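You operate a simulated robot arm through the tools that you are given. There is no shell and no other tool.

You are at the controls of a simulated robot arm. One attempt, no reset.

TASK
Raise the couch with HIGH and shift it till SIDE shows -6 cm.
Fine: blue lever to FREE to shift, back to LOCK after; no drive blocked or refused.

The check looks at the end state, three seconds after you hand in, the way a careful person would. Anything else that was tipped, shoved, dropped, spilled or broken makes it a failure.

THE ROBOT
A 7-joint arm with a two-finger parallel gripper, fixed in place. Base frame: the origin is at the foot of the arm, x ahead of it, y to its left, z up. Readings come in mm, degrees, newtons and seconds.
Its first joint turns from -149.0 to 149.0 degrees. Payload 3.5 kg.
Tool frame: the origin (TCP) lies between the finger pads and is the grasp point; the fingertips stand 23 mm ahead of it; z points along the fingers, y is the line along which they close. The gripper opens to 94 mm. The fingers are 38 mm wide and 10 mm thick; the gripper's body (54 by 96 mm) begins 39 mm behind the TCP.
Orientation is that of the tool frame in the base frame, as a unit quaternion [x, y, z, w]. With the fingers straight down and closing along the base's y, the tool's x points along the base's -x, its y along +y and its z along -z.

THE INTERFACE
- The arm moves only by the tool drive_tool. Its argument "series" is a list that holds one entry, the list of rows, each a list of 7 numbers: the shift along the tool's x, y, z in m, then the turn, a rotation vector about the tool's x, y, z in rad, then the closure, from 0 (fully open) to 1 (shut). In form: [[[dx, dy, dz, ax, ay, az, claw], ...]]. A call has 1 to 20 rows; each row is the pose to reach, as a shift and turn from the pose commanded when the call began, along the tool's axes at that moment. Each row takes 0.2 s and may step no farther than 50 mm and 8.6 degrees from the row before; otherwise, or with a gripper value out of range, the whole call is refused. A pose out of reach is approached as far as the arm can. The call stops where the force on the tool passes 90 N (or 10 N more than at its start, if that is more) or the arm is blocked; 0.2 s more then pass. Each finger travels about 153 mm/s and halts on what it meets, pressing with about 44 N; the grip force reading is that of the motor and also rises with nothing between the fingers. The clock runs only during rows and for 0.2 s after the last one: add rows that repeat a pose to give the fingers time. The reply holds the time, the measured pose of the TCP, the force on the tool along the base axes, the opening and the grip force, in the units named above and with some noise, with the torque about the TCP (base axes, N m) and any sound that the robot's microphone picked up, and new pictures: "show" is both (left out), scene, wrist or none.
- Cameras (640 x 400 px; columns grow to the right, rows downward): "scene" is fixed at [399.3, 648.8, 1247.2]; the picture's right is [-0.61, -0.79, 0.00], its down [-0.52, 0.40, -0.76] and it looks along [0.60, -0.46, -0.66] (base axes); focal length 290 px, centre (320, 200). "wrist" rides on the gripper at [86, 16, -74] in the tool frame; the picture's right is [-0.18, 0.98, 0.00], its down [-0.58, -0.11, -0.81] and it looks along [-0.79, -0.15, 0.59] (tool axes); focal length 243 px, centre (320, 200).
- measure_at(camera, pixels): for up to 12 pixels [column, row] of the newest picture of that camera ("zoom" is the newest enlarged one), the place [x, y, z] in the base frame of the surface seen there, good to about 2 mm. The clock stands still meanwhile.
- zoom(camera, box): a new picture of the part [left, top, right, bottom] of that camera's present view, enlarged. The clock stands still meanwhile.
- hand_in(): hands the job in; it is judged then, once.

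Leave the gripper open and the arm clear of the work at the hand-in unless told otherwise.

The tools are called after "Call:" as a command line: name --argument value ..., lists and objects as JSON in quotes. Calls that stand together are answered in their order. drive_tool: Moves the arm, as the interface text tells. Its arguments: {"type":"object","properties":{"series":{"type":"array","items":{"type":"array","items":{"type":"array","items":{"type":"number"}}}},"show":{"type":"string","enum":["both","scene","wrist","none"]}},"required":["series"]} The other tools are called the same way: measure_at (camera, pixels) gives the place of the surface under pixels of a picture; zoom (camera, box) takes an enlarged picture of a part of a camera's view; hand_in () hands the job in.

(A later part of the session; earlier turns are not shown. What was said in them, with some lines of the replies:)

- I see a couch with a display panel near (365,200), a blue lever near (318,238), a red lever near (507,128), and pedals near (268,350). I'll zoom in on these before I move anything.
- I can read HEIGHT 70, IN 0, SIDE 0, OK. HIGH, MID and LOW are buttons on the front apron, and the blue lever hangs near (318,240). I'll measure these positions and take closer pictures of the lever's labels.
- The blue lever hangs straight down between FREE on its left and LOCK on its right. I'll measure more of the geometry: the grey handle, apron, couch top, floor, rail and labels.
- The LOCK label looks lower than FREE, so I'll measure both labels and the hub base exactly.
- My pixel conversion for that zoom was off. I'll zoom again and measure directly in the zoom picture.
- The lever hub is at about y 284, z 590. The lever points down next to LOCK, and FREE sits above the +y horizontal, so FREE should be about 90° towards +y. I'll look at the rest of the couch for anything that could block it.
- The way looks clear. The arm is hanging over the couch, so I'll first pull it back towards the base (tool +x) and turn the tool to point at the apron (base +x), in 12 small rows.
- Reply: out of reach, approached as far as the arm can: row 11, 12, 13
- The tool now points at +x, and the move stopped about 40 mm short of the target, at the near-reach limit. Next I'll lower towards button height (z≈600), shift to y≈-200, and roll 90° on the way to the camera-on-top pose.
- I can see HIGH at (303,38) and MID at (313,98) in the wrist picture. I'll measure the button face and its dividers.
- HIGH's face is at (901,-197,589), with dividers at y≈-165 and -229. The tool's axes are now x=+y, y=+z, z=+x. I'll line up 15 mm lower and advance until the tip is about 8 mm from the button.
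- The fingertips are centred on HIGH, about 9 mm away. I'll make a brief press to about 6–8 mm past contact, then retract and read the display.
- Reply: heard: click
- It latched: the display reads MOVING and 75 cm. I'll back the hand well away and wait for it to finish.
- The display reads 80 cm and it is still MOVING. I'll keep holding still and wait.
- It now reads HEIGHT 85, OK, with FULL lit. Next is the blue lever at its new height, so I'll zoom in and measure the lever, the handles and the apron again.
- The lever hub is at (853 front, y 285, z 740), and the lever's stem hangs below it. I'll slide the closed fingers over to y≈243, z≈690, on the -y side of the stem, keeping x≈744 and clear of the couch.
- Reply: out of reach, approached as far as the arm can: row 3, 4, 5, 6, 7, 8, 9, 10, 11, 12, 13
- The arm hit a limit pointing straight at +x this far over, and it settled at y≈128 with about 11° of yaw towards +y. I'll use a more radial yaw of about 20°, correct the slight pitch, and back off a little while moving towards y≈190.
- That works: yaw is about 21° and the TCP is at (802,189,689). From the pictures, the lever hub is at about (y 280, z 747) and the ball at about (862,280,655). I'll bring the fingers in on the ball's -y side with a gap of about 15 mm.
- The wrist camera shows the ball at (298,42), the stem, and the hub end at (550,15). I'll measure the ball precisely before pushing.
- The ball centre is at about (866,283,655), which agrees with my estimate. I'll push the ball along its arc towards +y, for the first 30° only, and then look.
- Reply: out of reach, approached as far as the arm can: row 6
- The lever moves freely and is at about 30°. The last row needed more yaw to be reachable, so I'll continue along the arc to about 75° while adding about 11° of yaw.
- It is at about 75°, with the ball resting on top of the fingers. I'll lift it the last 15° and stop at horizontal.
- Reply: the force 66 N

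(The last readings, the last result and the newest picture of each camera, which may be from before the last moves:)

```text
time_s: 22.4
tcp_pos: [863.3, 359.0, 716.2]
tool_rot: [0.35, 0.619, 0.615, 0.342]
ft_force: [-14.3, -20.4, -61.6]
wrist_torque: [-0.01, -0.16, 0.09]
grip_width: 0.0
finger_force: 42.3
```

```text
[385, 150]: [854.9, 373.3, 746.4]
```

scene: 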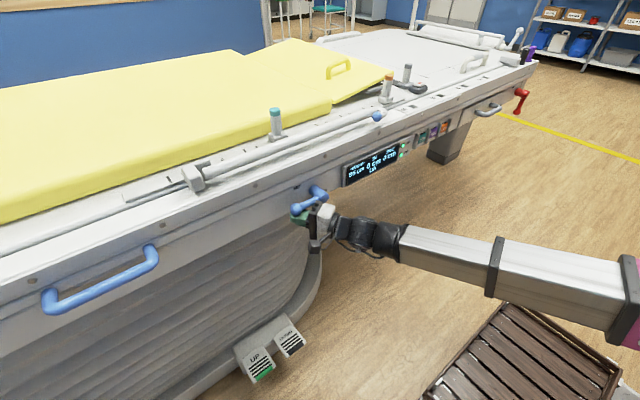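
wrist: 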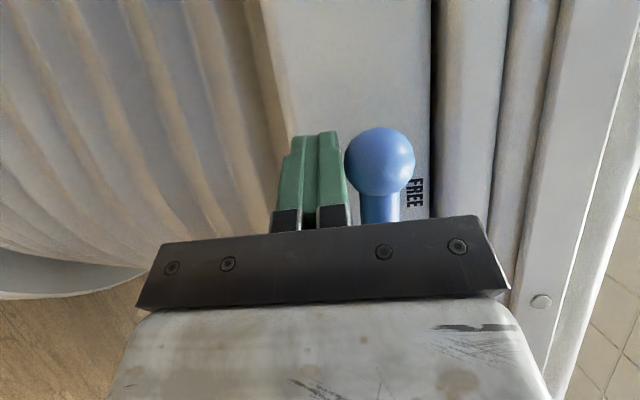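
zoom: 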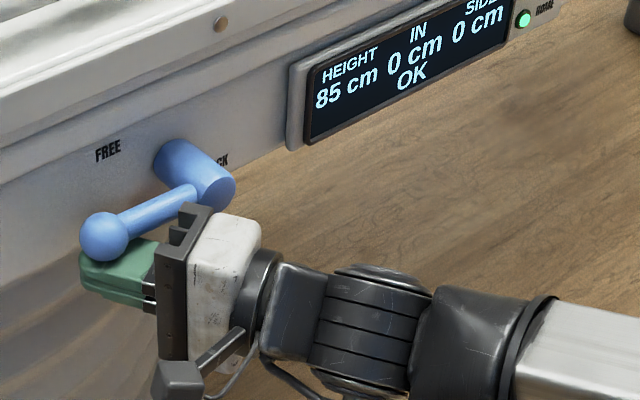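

The force rose to about 62 N with the ball at z≈746, so the lever is at its FREE end stop, horizontal. I'll lower the hand and withdraw from the lever, then check that it stays there.

Call:
drive_tool --series '[[[0, -0.01, 0, 0, 0, 0, 1], [0, -0.025, -0.01, 0, 0, 0, 1], [0, -0.03, -0.05, 0, 0, 0, 1], [0, -0.03, -0.09, 0, 0, 0, 0.5], [0, -0.03, -0.09, 0, 0, 0, 0]]]'

Call:
zoom --camera "scene" --box '[270, 150, 430, 250]'

Call:
zoom --camera "scene" --box '[20, 230, 180, 330]'

```text
time_s: 23.6
tcp_pos: [787.0, 314.1, 693.0]
tool_rot: [0.345, 0.617, 0.62, 0.34]
ft_force: [0.3, -0.5, -0.1]
wrist_torque: [0.03, -0.02, 0.03]
grip_width: 93.9
finger_force: 0.0
```

scene: 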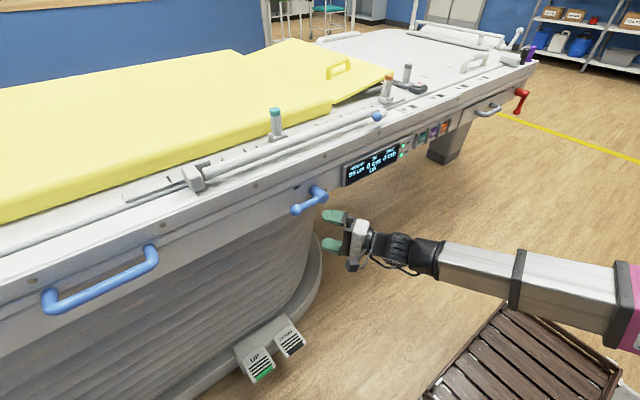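
wrist: 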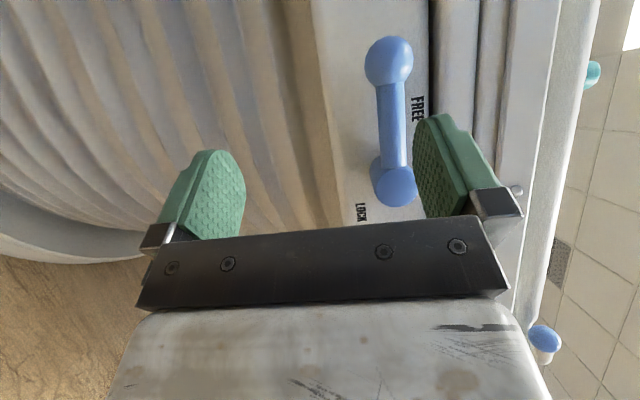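

```text
4.00 times, centred on (350, 200) of scene
```

zoom: 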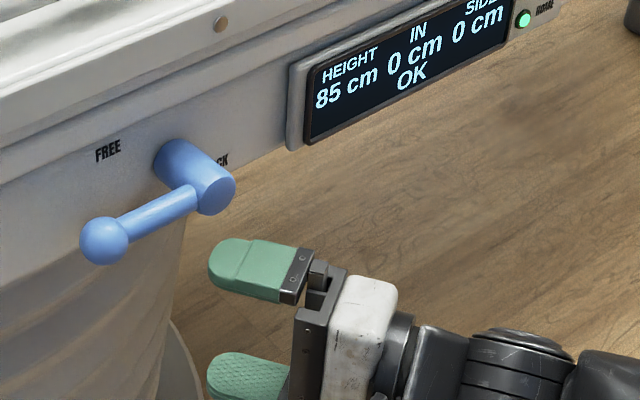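

```text
4.00 times, centred on (100, 280) of scene
```

zoom: 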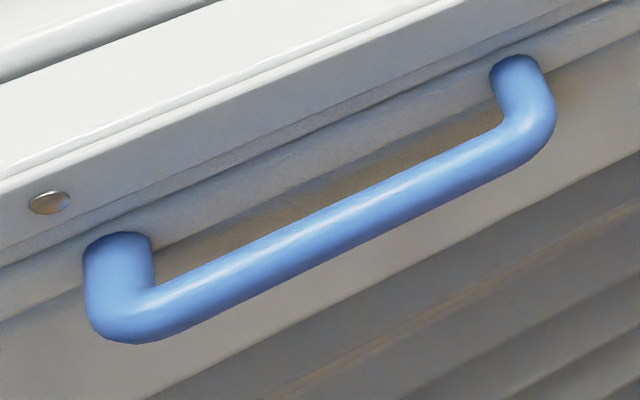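

The lever stays at FREE and the display still reads OK. Next I'll swing the open hand over to the near end of the blue handle (bar at about x 850, z 798, y 690–845), staying in front of the couch.

Call:
drive_tool --series '[[[0.037, 0.0153, 0.0184, 0, 0.02, 0, 0], [0.0733, 0.0306, 0.0368, 0, 0.04, 0, 0], [0.11, 0.0459, 0.0552, 0, 0.06, 0, 0], [0.1466, 0.0612, 0.0736, 0, 0.08, 0, 0], [0.1833, 0.0765, 0.092, 0, 0.1, 0, 0], [0.22, 0.0918, 0.1104, 0, 0.12, 0, 0], [0.2565, 0.107, 0.1287, 0, 0.14, 0, 0]]]'

```text
time_s: 25.2
tcp_pos: [760.7, 598.4, 803.1]
tool_rot: [0.301, 0.639, 0.643, 0.296]
ft_force: [-0.1, 0.2, 1.0]
wrist_torque: [-0.03, 0.03, 0.0]
grip_width: 93.8
finger_force: 0.0
```

scene: 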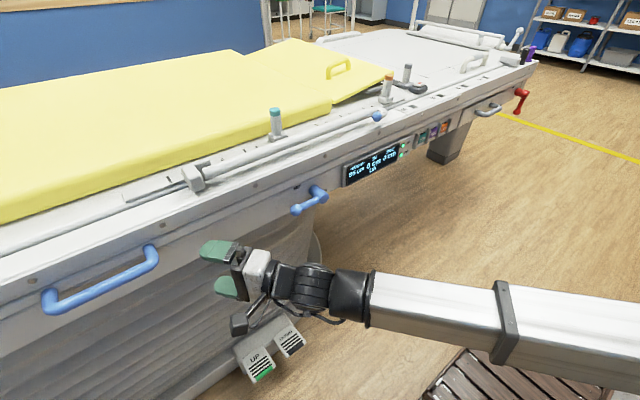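
wrist: 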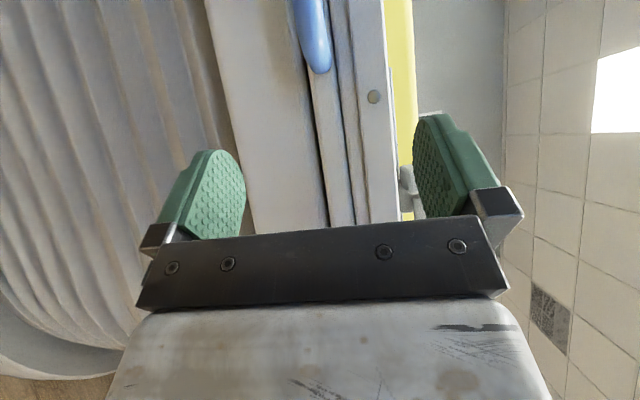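

The handle's near end appears at (315,40) in the wrist picture, right between the fingers. I'll measure it.

Call:
measure_at --camera "wrist" --pixels '[[318, 70], [312, 40], [300, 25], [328, 25], [305, 5], [316, 5], [328, 5], [373, 97], [390, 60], [345, 60], [250, 60], [404, 180]]'

Call:
measure_at --camera "scene" --pixels '[[152, 252], [154, 262], [145, 268], [148, 272], [150, 248], [120, 280], [122, 286], [118, 276]]'

```text
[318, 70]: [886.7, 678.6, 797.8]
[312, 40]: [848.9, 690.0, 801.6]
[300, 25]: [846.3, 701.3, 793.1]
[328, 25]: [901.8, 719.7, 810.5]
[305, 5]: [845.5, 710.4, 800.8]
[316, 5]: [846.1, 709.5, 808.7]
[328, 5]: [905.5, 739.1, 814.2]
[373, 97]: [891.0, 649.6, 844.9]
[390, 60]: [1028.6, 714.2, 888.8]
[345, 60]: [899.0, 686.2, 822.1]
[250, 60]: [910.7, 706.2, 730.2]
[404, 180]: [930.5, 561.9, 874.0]
```

```text
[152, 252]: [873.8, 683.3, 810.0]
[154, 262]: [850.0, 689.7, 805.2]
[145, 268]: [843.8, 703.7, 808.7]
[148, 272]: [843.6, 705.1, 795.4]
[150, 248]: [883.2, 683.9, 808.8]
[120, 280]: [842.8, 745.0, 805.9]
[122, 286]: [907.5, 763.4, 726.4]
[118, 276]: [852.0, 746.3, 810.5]
```

The bar is about 20 mm thick, centred at about x 853, z 800. I'll partly close the fingers to an opening of about 55 mm and advance along the tool axis, so the pads straddle the bar at y≈718.

Call:
drive_tool --series '[[[0.012, -0.001, 0.02, 0, 0, 0, 0.4], [0.024, -0.003, 0.055, 0, 0, 0, 0.4], [0.036, -0.003, 0.095, 0, 0, 0, 0.4], [0.0366, -0.003, 0.125, 0, 0, 0, 0.4], [0.0366, -0.003, 0.142, 0, 0, 0, 0.4]]]'

Call:
zoom --camera "scene" --box '[60, 200, 300, 350]'

```text
time_s: 26.4
tcp_pos: [845.7, 719.3, 801.1]
tool_rot: [0.3, 0.64, 0.643, 0.296]
ft_force: [-0.6, -0.3, 0.3]
wrist_torque: [-0.03, 0.01, -0.01]
grip_width: 56.4
finger_force: 0.1
```

scene: 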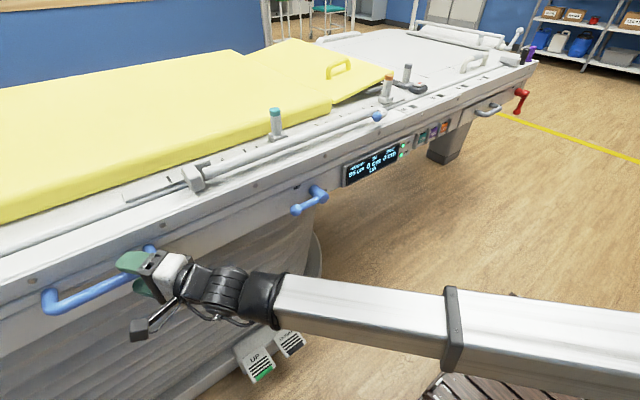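
wrist: 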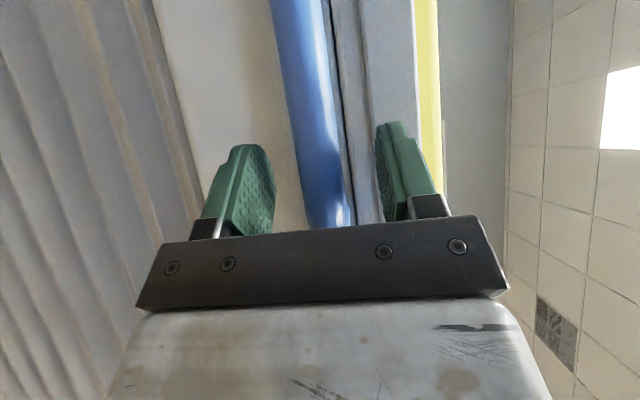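

```text
2.67 times, centred on (180, 275) of scene
```

zoom: 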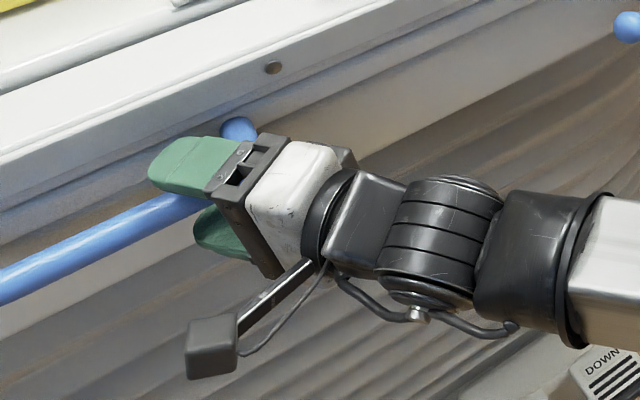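

The bar is between the pads, so I'll close on it.

Call:
drive_tool --series '[[[0, 0, 0, 0, 0, 0, 0.6], [0, 0, 0, 0, 0, 0, 0.9], [0, 0, 0, 0, 0, 0, 1], [0, 0, 0, 0, 0, 0, 1]]]'

```text
time_s: 27.4
tcp_pos: [846.2, 717.7, 800.0]
tool_rot: [0.299, 0.639, 0.643, 0.297]
ft_force: [-0.8, 0.8, 0.0]
wrist_torque: [-1.9, -0.11, -0.25]
grip_width: 22.0
finger_force: 45.0
```

scene: 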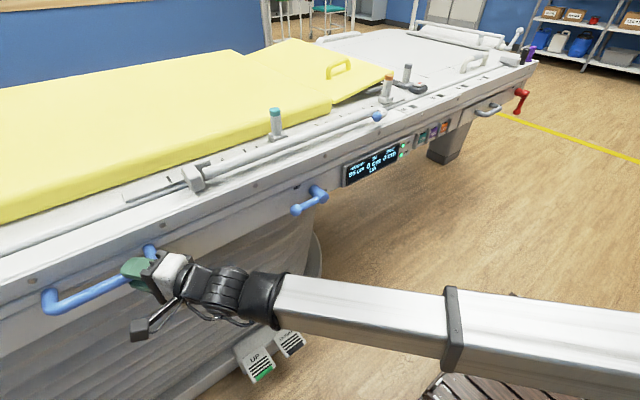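
wrist: 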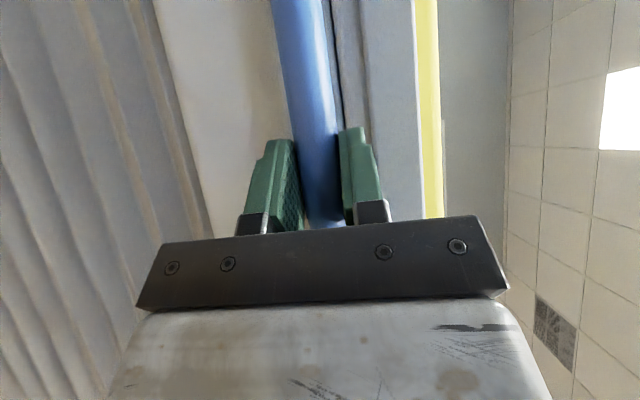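

The grip is firm (22 mm opening, 45 N). As a test I'll pull the couch 20 mm straight towards the robot (base -x) and read SIDE for the sign.

Call:
drive_tool --series '[[[0.0032, 0, -0.0038, 0, 0, 0, 1], [0.0064, 0, -0.0077, 0, 0, 0, 1], [0.0097, 0, -0.0115, 0, 0, 0, 1], [0.0129, 0, -0.0153, 0, 0, 0, 1], [0.0129, 0, -0.0153, 0, 0, 0, 1]]]'

Call:
zoom --camera "scene" --box '[320, 130, 440, 205]'

```text
time_s: 28.6
tcp_pos: [826.0, 718.1, 800.1]
tool_rot: [0.297, 0.641, 0.644, 0.293]
ft_force: [-1.3, 13.4, -2.4]
wrist_torque: [-1.57, 0.14, 0.41]
grip_width: 22.1
finger_force: 45.0
```

scene: 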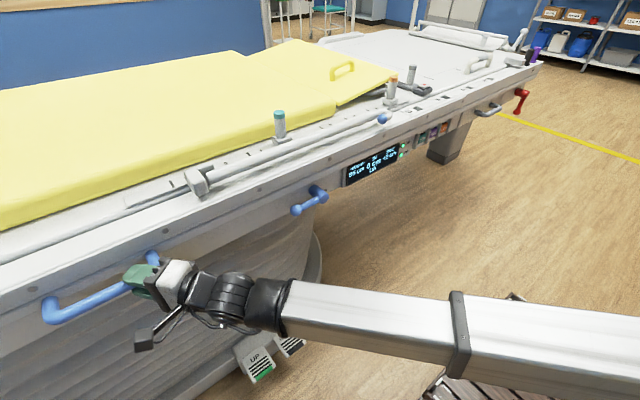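
wrist: 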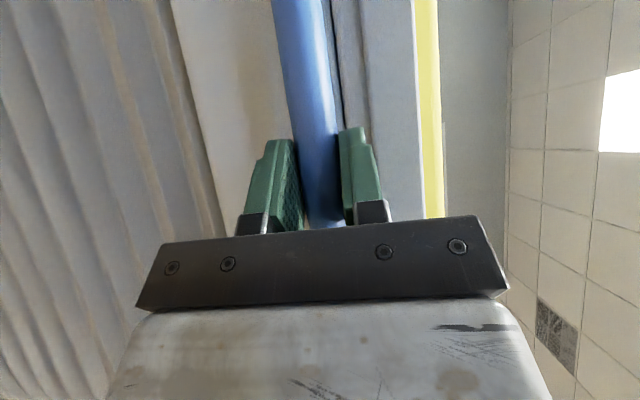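

```text
5.33 times, centred on (380, 168) of scene
```

zoom: 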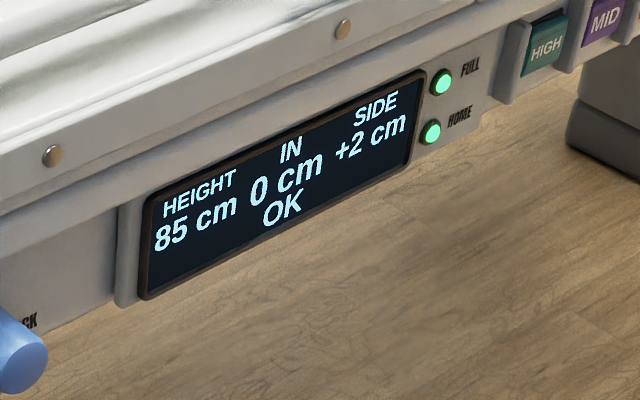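

SIDE shows +2 cm, so towards the robot is positive and I need +x, away from the robot. I'll push 60 mm along +x in 10 mm steps, then read again.

Call:
drive_tool --series '[[[-0.0065, 0, 0.0076, 0, 0, 0, 1], [-0.013, 0, 0.0152, 0, 0, 0, 1], [-0.0196, 0, 0.0227, 0, 0, 0, 1], [-0.0261, 0, 0.0303, 0, 0, 0, 1], [-0.0326, 0, 0.0379, 0, 0, 0, 1], [-0.0391, 0, 0.0455, 0, 0, 0, 1], [-0.0391, 0, 0.0455, 0, 0, 0, 1]]]'

Call:
zoom --camera "scene" --box '[320, 130, 440, 205]'

```text
time_s: 30.2
tcp_pos: [879.9, 717.4, 800.6]
tool_rot: [0.299, 0.638, 0.644, 0.297]
ft_force: [-67.9, -8.1, 9.0]
wrist_torque: [-2.12, 1.1, -0.19]
grip_width: 22.0
finger_force: 45.2
```

scene: 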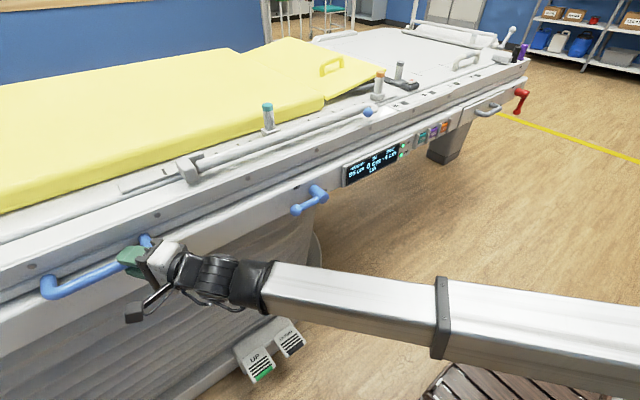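
wrist: 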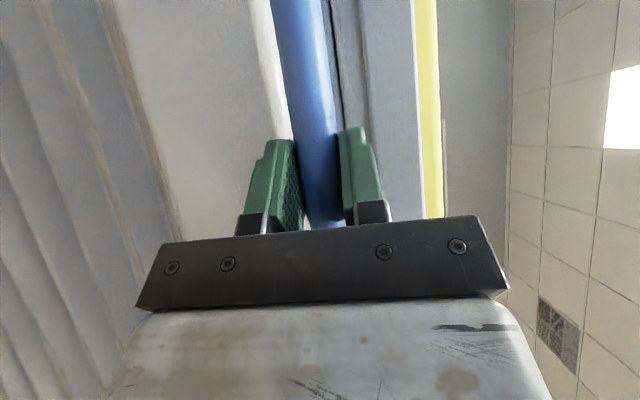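

```text
5.33 times, centred on (380, 168) of scene
```

zoom: 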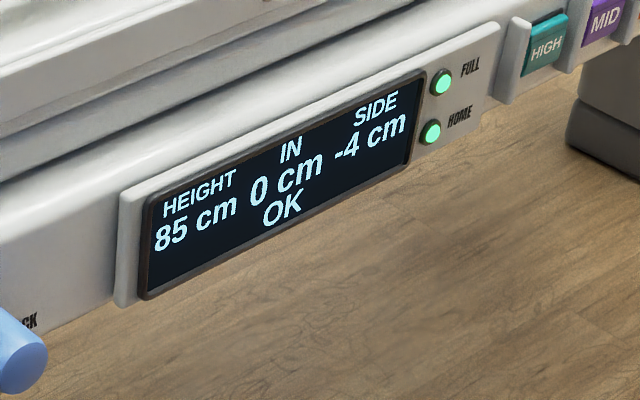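

SIDE reads -4, but about 68 N of push remains and the arm lags 6 mm. I'll hold briefly to see whether that's drag or something blocking.

Call:
drive_tool --series '[[[0, 0, 0, 0, 0, 0, 1], [0, 0, 0, 0, 0, 0, 1]]]'

Call:
zoom --camera "scene" --box '[320, 130, 440, 205]'

Call:
zoom --camera "scene" --box '[300, 10, 540, 160]'

Call:
measure_at --camera "scene" --pixels '[[100, 270], [60, 290], [380, 178], [120, 320]]'

```text
time_s: 30.7
tcp_pos: [880.7, 717.2, 799.7]
tool_rot: [0.299, 0.639, 0.644, 0.297]
ft_force: [-32.7, -0.8, 8.2]
wrist_torque: [-1.59, 0.8, 0.93]
grip_width: 22.1
finger_force: 45.5
stopped in row 2: the force on the tool passed its limit at 93 N (the readings are from after the stop); the commanded pose is now the measured one
```

scene: 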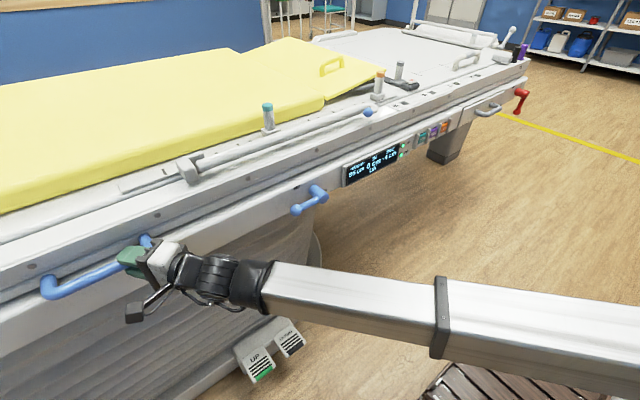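
wrist: 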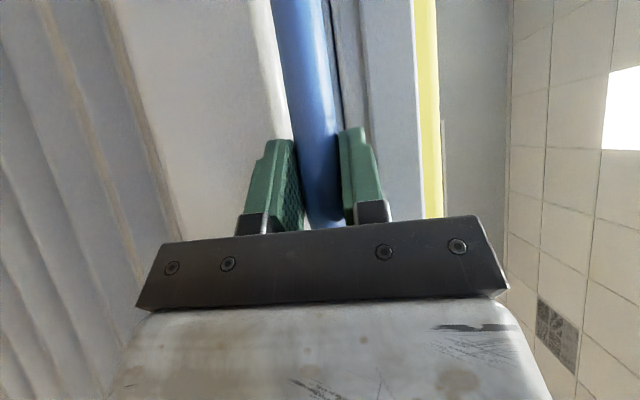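

```text
5.33 times, centred on (380, 168) of scene
```

zoom: 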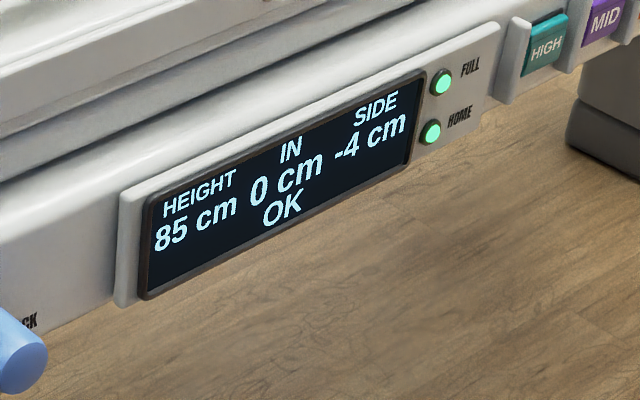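

```text
2.67 times, centred on (420, 85) of scene
```

zoom: 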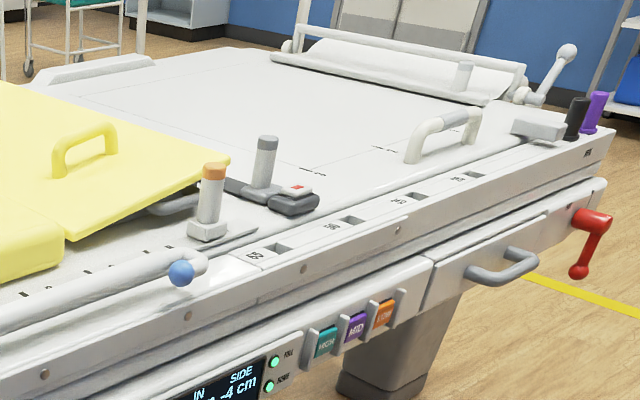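

```text
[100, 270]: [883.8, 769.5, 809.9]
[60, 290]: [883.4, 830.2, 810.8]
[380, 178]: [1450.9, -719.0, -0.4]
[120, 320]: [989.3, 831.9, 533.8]
```

The display, lever and buttons are on a fixed apron and only the top moves. My fingertip corner, at about x 910, has likely reached that fixed apron face (x 909). I'll measure around the fingers to confirm.

Call:
measure_at --camera "wrist" --pixels '[[310, 60], [275, 60], [255, 60], [230, 60], [200, 100], [345, 60], [375, 60], [360, 100], [285, 110], [265, 120], [225, 180], [400, 100]]'

Call:
zoom --camera "wrist" --box '[160, 40, 480, 240]'

Call:
zoom --camera "scene" --box '[20, 190, 260, 340]'

```text
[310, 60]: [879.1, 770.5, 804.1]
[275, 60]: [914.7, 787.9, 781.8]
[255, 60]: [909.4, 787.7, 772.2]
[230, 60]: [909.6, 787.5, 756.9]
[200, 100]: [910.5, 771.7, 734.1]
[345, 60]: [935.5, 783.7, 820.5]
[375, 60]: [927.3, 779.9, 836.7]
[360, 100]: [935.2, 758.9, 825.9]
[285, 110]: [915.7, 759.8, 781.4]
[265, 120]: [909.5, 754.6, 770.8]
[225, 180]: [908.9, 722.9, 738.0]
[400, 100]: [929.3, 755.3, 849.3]
```

```text
2.00 times, centred on (320, 140) of wrist
```

zoom: 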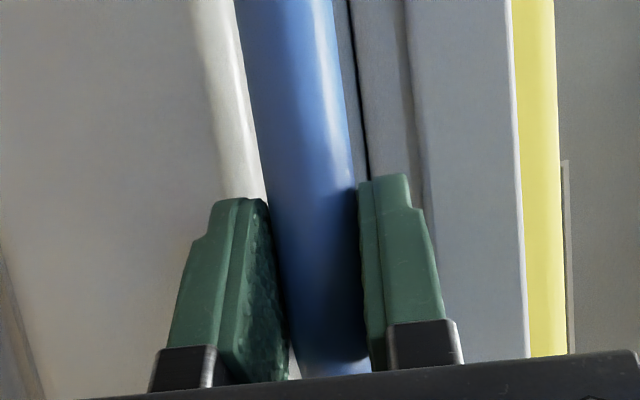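

```text
2.67 times, centred on (140, 265) of scene
```

zoom: 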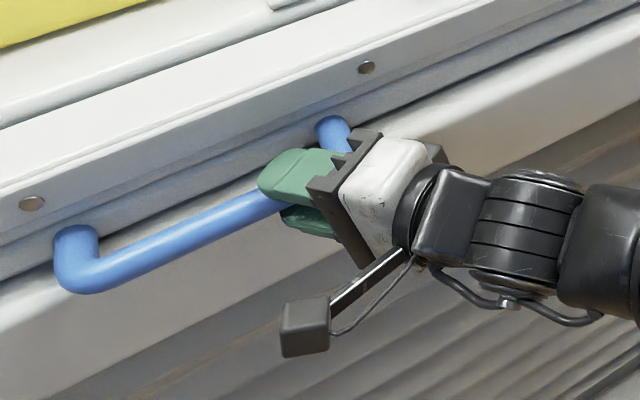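

Confirmed. The fixed apron's top edge is at z≈782, x≈909–915, and my lower finger (z 779–789) is butting against it. The bar itself clears it. I'll release gently, back off in -x, and close the fingers so I can push the bar from the front at z≈804, above the apron edge.

Call:
drive_tool --series '[[[0.0026, 0, -0.003, 0, 0, 0, 0.72], [0.0091, 0, -0.0106, 0, 0, 0, 0.7], [0.0232, 0, -0.0196, 0, 0, 0, 0.65], [0.04, 0, -0.0316, 0, 0, 0, 0.65], [0.04, 0.004, -0.0316, 0, 0, 0, 1], [0.04, 0.004, -0.0316, 0, 0, 0, 1]]]'

Call:
zoom --camera "scene" --box '[320, 130, 440, 205]'

Call:
zoom --camera "scene" --box '[20, 190, 260, 340]'

Call:
measure_at --camera "scene" --pixels '[[65, 285], [80, 279], [75, 285]]'

```text
time_s: 32.1
tcp_pos: [834.0, 724.9, 802.7]
tool_rot: [0.299, 0.641, 0.644, 0.291]
ft_force: [0.7, 0.4, -0.5]
wrist_torque: [-0.01, 0.0, 0.03]
grip_width: 0.0
finger_force: 42.5
out of reach, approached as far as the arm can: row 4
```

scene: 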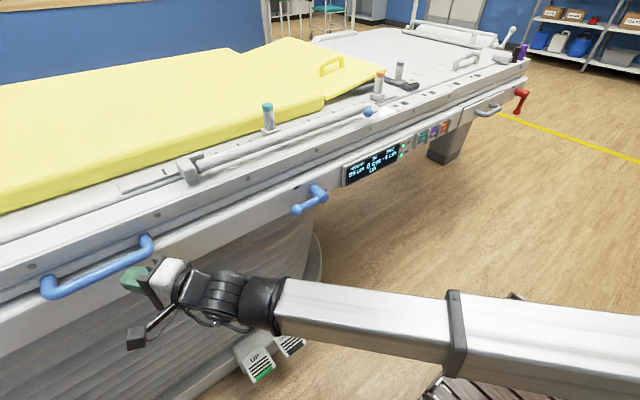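
wrist: 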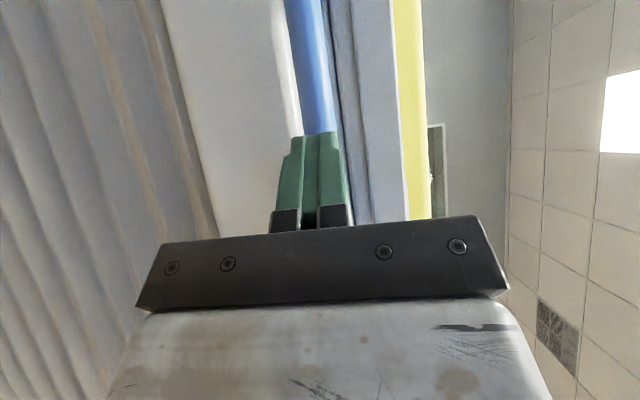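

```text
5.33 times, centred on (380, 168) of scene
```

zoom: 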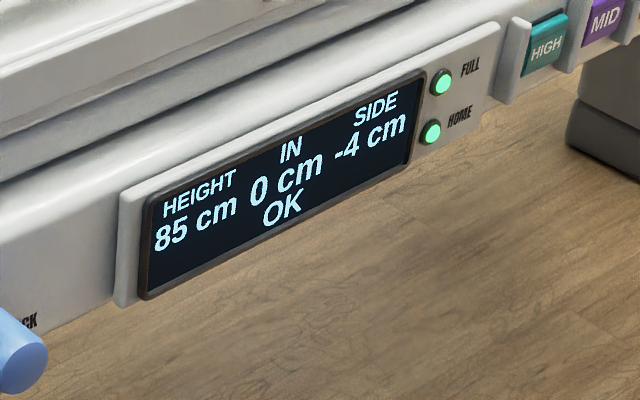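

```text
2.67 times, centred on (140, 265) of scene
```

zoom: 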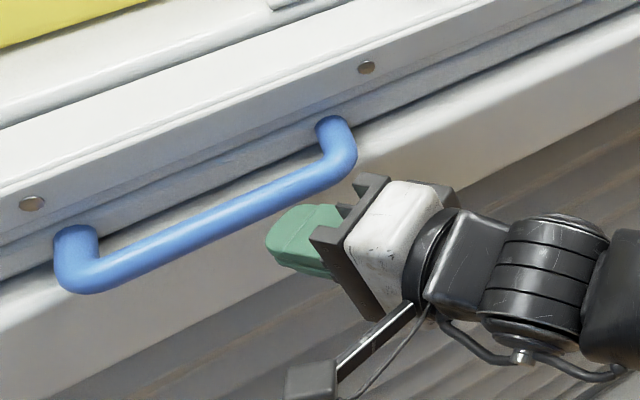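

```text
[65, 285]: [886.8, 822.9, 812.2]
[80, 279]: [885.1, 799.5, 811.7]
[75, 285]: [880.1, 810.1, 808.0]
```

The bar is free and SIDE holds at -4. I'll push the bar's front with the closed fingertips, along +x in small steps, about 30 mm of travel with about 13 mm of it free.

Call:
drive_tool --series '[[[-0.0065, -0.001, 0.0076, 0, 0, 0, 1], [-0.0117, -0.001, 0.0136, 0, 0, 0, 1], [-0.0156, -0.001, 0.0182, 0, 0, 0, 1], [-0.0196, -0.001, 0.0227, 0, 0, 0, 1]]]'

Call:
zoom --camera "scene" --box '[320, 130, 440, 205]'

Call:
zoom --camera "scene" --box '[20, 190, 260, 340]'

Call:
measure_at --camera "scene" --pixels '[[65, 285], [80, 279], [75, 285]]'

```text
time_s: 33.1
tcp_pos: [864.2, 728.6, 800.6]
tool_rot: [0.302, 0.638, 0.644, 0.296]
ft_force: [-0.2, -1.3, 0.5]
wrist_torque: [-0.01, 0.01, 0.02]
grip_width: 0.0
finger_force: 42.3
```

scene: 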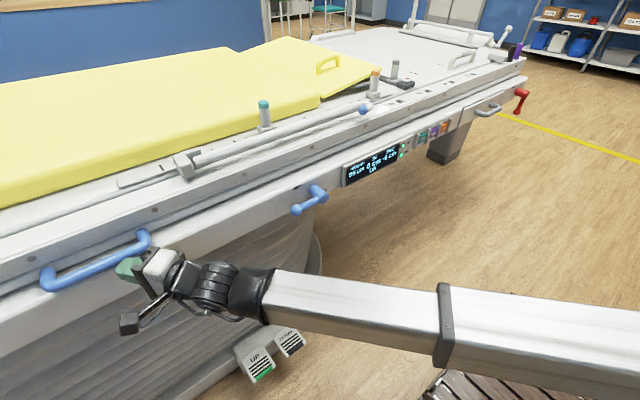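
wrist: 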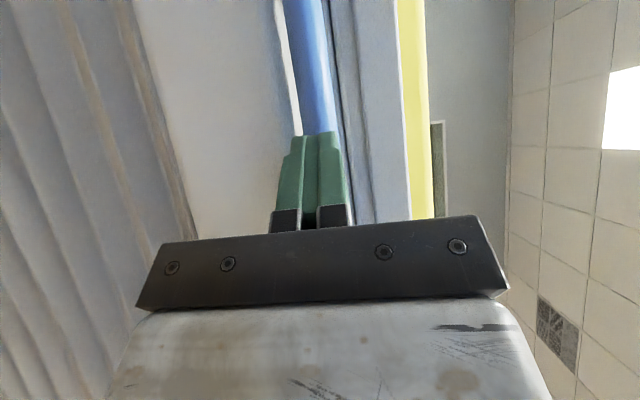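

```text
5.33 times, centred on (380, 168) of scene
```

zoom: 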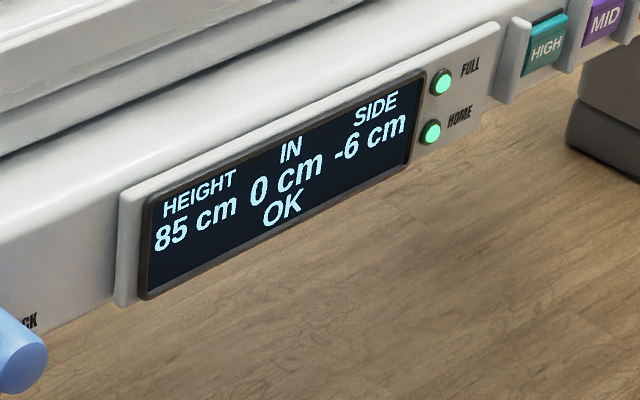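

```text
2.67 times, centred on (140, 265) of scene
```

zoom: 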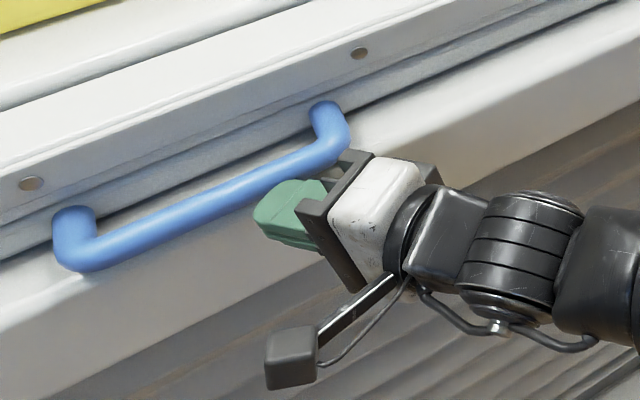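

```text
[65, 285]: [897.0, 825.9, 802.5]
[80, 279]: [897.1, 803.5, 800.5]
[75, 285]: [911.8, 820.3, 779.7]
```

SIDE now shows -6 with OK and no residual force. I'll wait a moment in place to see whether it's settled, and measure the top's position to see how well centred the -6 reading is.

Call:
drive_tool --series '[[[0.0065, 0, -0.0076, 0, 0, 0, 1], [0.0065, 0, -0.0076, 0, 0, 0, 1], [0.0065, 0, -0.0076, 0, 0, 0, 1]]]' --show "both"

Call:
zoom --camera "scene" --box '[320, 90, 480, 190]'

Call:
measure_at --camera "scene" --pixels '[[80, 279], [90, 274], [100, 270], [70, 283], [155, 210], [110, 230], [160, 205], [250, 176], [240, 180]]'

```text
time_s: 33.9
tcp_pos: [851.9, 730.3, 801.4]
tool_rot: [0.3, 0.639, 0.644, 0.294]
ft_force: [-0.4, -0.6, 0.5]
wrist_torque: [-0.01, -0.03, 0.0]
grip_width: 0.0
finger_force: 42.6
```

scene: 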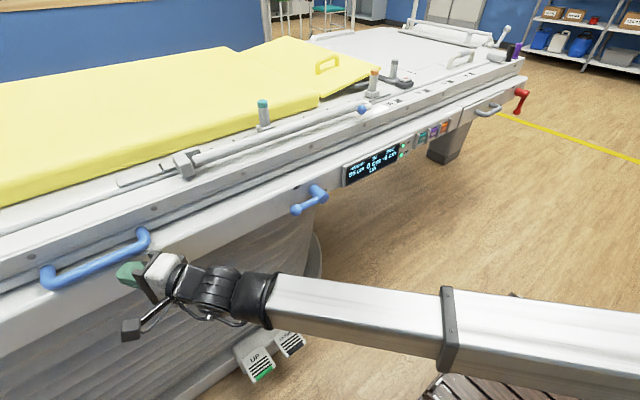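
wrist: 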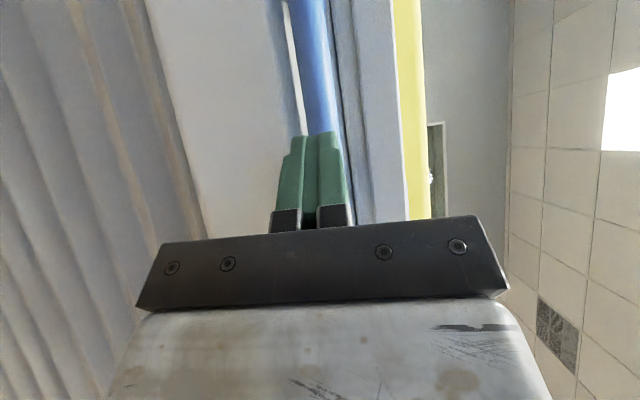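

```text
4.00 times, centred on (400, 140) of scene
```

zoom: 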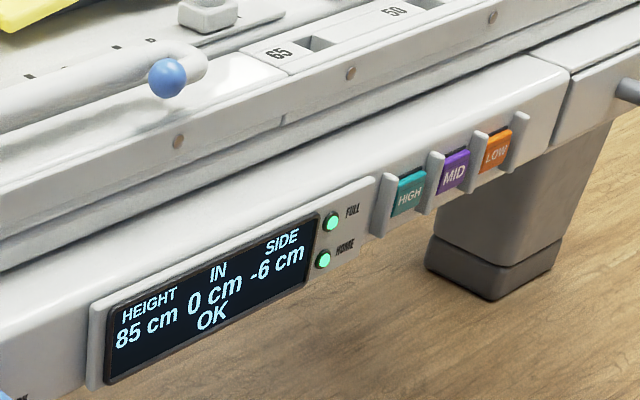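

```text
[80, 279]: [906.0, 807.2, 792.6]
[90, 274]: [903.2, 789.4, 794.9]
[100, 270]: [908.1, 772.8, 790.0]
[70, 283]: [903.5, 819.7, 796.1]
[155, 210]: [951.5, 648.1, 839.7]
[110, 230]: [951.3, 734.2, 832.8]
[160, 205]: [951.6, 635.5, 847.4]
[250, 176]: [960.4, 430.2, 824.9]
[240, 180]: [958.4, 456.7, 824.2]
```

The rail face now measures x≈951.5, against 891 at SIDE 0. That's a shift of about 60 mm, well centred on -6 cm. Now I'll leave the handle, back straight off, and move over in front of the lever (ball at about (866,374,746)), with the fingers slightly above it.

Call:
drive_tool --series '[[[0.0156, 0, -0.0261, 0, 0, 0, 1], [0.0312, 0, -0.0522, 0, 0, 0, 1], [-0.0008, 0, -0.0805, 0, -0.01, 0, 1], [-0.0328, -0.002, -0.1088, 0, -0.03, 0, 1], [-0.0648, -0.004, -0.1372, 0, -0.05, 0, 1], [-0.0969, -0.006, -0.1655, 0, -0.07, 0, 1], [-0.1289, -0.008, -0.1938, 0, -0.09, 0, 1], [-0.1609, -0.01, -0.2221, 0, -0.11, 0, 1], [-0.1929, -0.012, -0.2505, 0, -0.13, 0, 1], [-0.2249, -0.013, -0.2788, 0, -0.13, 0, 1], [-0.2249, -0.013, -0.2788, 0, -0.13, 0, 1]]]'

Call:
zoom --camera "scene" --box '[270, 120, 430, 220]'

Call:
measure_at --camera "scene" --pixels '[[155, 210], [110, 230], [160, 205], [80, 279], [70, 283]]'

```text
time_s: 36.3
tcp_pos: [784.0, 376.4, 786.4]
tool_rot: [0.343, 0.617, 0.623, 0.337]
ft_force: [-0.6, 0.0, -0.3]
wrist_torque: [0.0, -0.03, 0.0]
grip_width: 0.0
finger_force: 42.5
out of reach, approached as far as the arm can: row 1, 2
```

scene: 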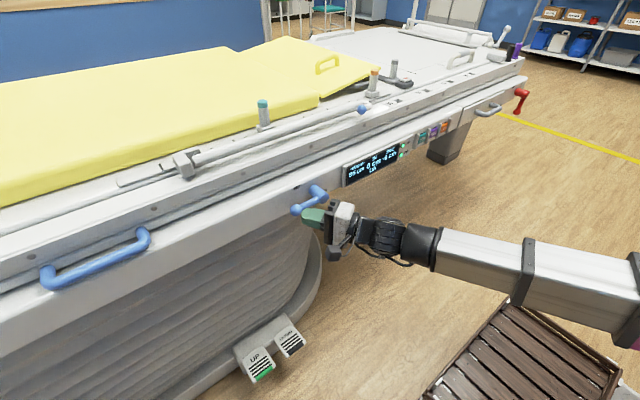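
wrist: 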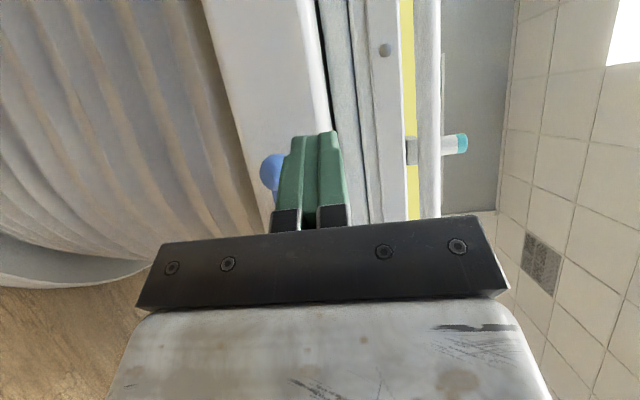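

```text
4.00 times, centred on (350, 170) of scene
```

zoom: 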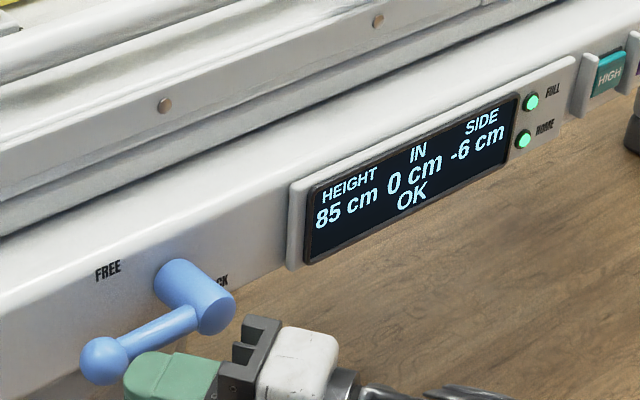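

```text
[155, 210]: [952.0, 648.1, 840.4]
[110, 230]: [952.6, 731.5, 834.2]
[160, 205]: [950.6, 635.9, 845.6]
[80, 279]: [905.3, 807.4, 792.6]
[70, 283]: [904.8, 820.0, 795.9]
```

The top is stable at about -6.0 cm. Now I'll move the fingers forward above the ball and push it down along the arc, to about 30° from LOCK.

Call:
drive_tool --series '[[[-0.0191, 0, 0.03, 0, 0, 0, 1], [-0.0382, 0, 0.0599, 0, 0, 0, 1], [-0.0382, -0.0154, 0.0599, 0, 0, 0, 1], [-0.0352, -0.026, 0.0618, 0, 0, 0, 1], [-0.0329, -0.0364, 0.0633, 0, 0, 0, 1], [-0.0322, -0.048, 0.0637, 0, 0, 0, 1], [-0.033, -0.06, 0.0632, 0, 0, 0, 1], [-0.0356, -0.072, 0.0616, 0, 0, 0, 1], [-0.0394, -0.0827, 0.0591, 0, 0, 0, 1], [-0.0449, -0.0939, 0.0556, 0, 0, 0, 1], [-0.0512, -0.1034, 0.0516, 0, 0, 0, 1]]]'

Call:
zoom --camera "scene" --box '[270, 150, 430, 250]'

```text
time_s: 38.7
tcp_pos: [856.5, 361.9, 681.6]
tool_rot: [0.342, 0.618, 0.622, 0.337]
ft_force: [-0.5, 1.0, -0.1]
wrist_torque: [-0.03, -0.03, -0.01]
grip_width: 0.1
finger_force: 42.6
```

scene: 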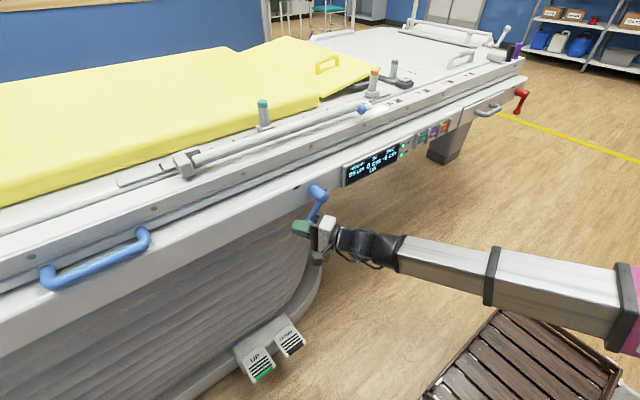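
wrist: 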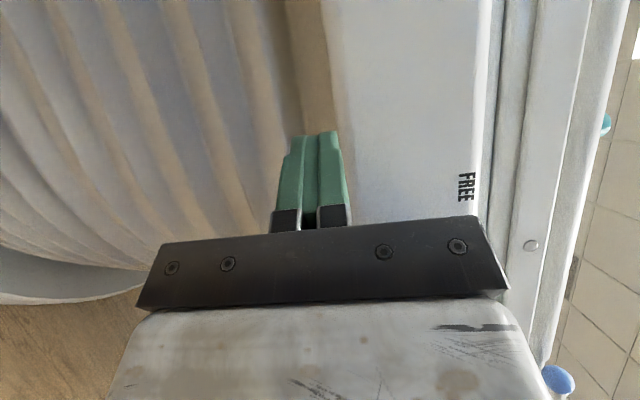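

```text
4.00 times, centred on (350, 200) of scene
```

zoom: 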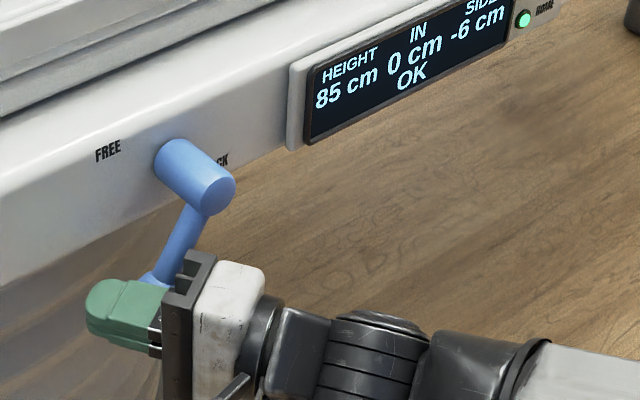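

The lever follows and is about 30° from LOCK. I'll push the rest of the way to vertical, up to its stop.

Call:
drive_tool --series '[[[-0.0083, -0.007, -0.0053, 0, 0, 0, 1], [-0.0177, -0.0155, -0.0113, 0, 0, 0, 1], [-0.0278, -0.0216, -0.0178, 0, 0, 0, 1], [-0.0383, -0.0266, -0.0244, 0, 0, 0, 1], [-0.0413, -0.027, -0.0264, 0, 0, 0, 1]]]'

Call:
zoom --camera "scene" --box '[270, 150, 430, 250]'

```text
time_s: 39.9
tcp_pos: [854.8, 316.6, 653.5]
tool_rot: [0.34, 0.618, 0.623, 0.337]
ft_force: [-1.5, 21.2, 1.9]
wrist_torque: [-0.09, 0.02, -0.02]
grip_width: 0.3
finger_force: 42.6
```

scene: 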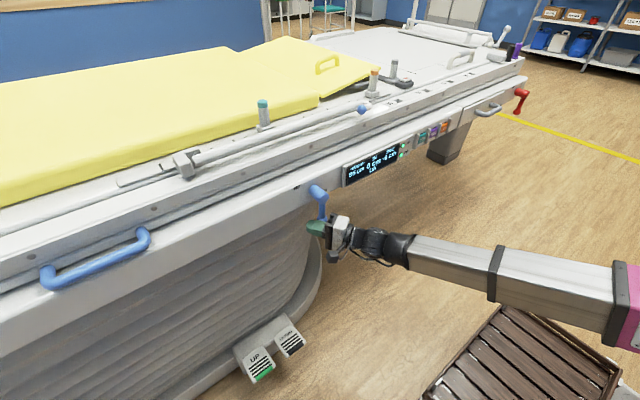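
wrist: 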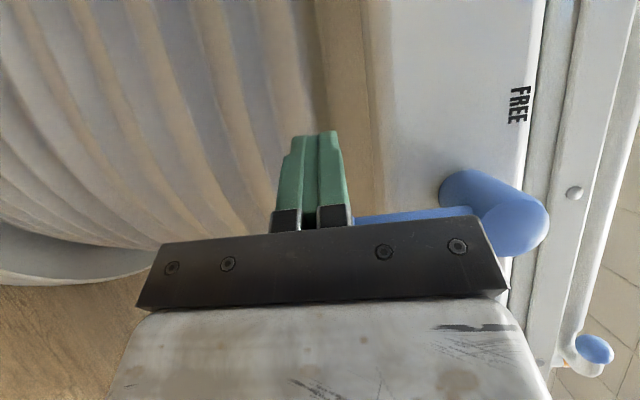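

```text
4.00 times, centred on (350, 200) of scene
```

zoom: 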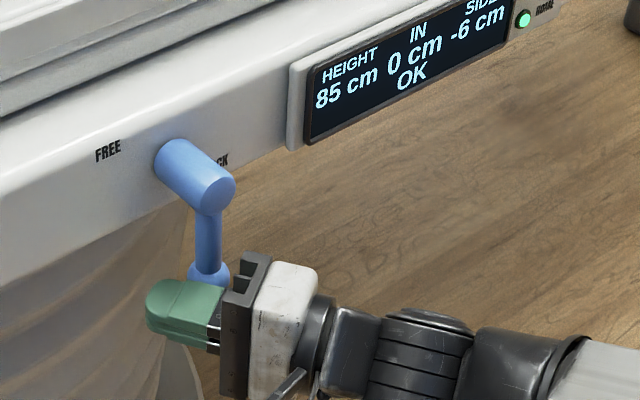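

Contact force is now 21 N and the stem is vertical, so it's at or near the LOCK stop. I'll press 4 mm more to make sure it's seated.

Call:
drive_tool --series '[[[-0.0017, 0, -0.0011, 0, 0, 0, 1], [-0.0034, 0, -0.0022, 0, 0, 0, 1]]]' --show "none"

```text
time_s: 40.5
tcp_pos: [854.9, 313.0, 654.5]
tool_rot: [0.34, 0.619, 0.624, 0.335]
ft_force: [-18.0, 59.6, -7.9]
wrist_torque: [0.02, 0.02, -0.21]
grip_width: 0.0
finger_force: 42.7
```

The force rose to about 60 N, so the lever is seated against LOCK. I'll move off sideways (+y), then withdraw towards the base and open the gripper.

Call:
drive_tool --series '[[[0.0126, 0, 0.0081, 0, 0, 0, 1], [0.041, 0, -0.027, 0, 0, 0, 1], [0.0653, 0, -0.065, 0, 0, 0, 1], [0.0868, 0, -0.0988, 0, 0, 0, 0.5], [0.0868, 0, -0.0988, 0, 0, 0, 0], [0.0868, 0, -0.0988, 0, 0, 0, 0], [0.0868, 0, -0.0988, 0, 0, 0, 0]]]'

Call:
zoom --camera "scene" --box '[270, 130, 430, 230]'

Call:
measure_at --camera "scene" --pixels '[[155, 210], [110, 230], [160, 205], [80, 279], [70, 283]]'

```text
time_s: 42.1
tcp_pos: [727.4, 327.2, 655.0]
tool_rot: [0.343, 0.618, 0.622, 0.337]
ft_force: [-0.9, -0.1, -0.4]
wrist_torque: [0.01, -0.01, -0.02]
grip_width: 93.8
finger_force: 0.0
```

scene: 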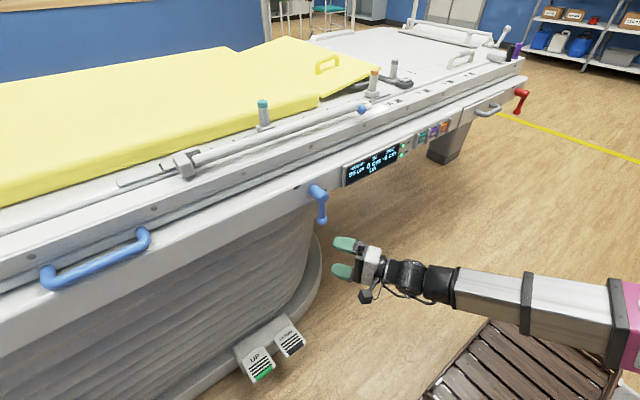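
wrist: 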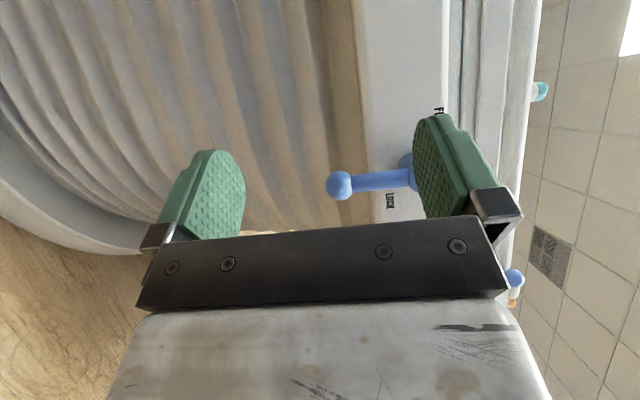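

```text
4.00 times, centred on (350, 180) of scene
```

zoom: 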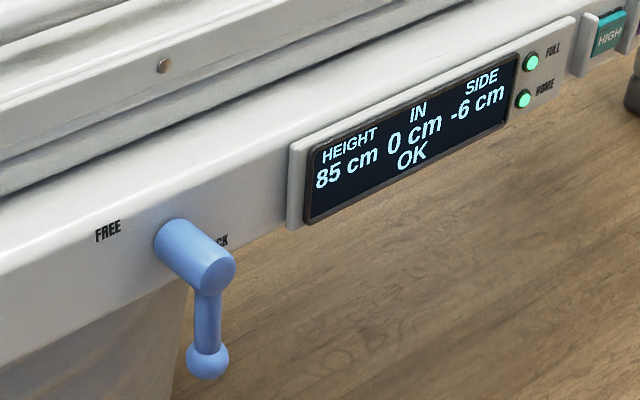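

```text
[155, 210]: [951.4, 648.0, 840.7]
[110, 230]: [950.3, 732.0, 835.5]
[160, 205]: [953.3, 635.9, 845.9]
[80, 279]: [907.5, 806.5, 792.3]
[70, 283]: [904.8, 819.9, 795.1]
```

The display reads HEIGHT 85, IN 0, SIDE -6, OK. The lever hangs at LOCK as it did at the start, the items on the couch are in place, and the open gripper is clear of the couch. I'm handing in.

Call:
hand_in

```text
The job is handed in.
```

I raised the couch with HIGH, shifted it to SIDE -6 cm, and handed the job in. I haven't seen the check's result. The display last read HEIGHT 85 cm, IN 0 cm, SIDE -6 cm, OK.

- **Lever:** I turned the blue lever to FREE for the shift and then back against its LOCK stop. It hangs as it did at the start.
- **Shift:** I first pulled the top 2 cm the wrong way to learn which direction was negative. The final position measures about 60 mm from where it started.
- **Blocked moment:** While I pushed the handle, my lower finger jammed against the fixed front panel, and the arm stopped at 93 N. I let go and pushed the bar from the front instead. The display showed OK each time I read it, apart from MOVING while the couch rose.
- **End state:** The gripper is open and clear of the couch. Nothing on the couch looks tipped or moved in the last picture.
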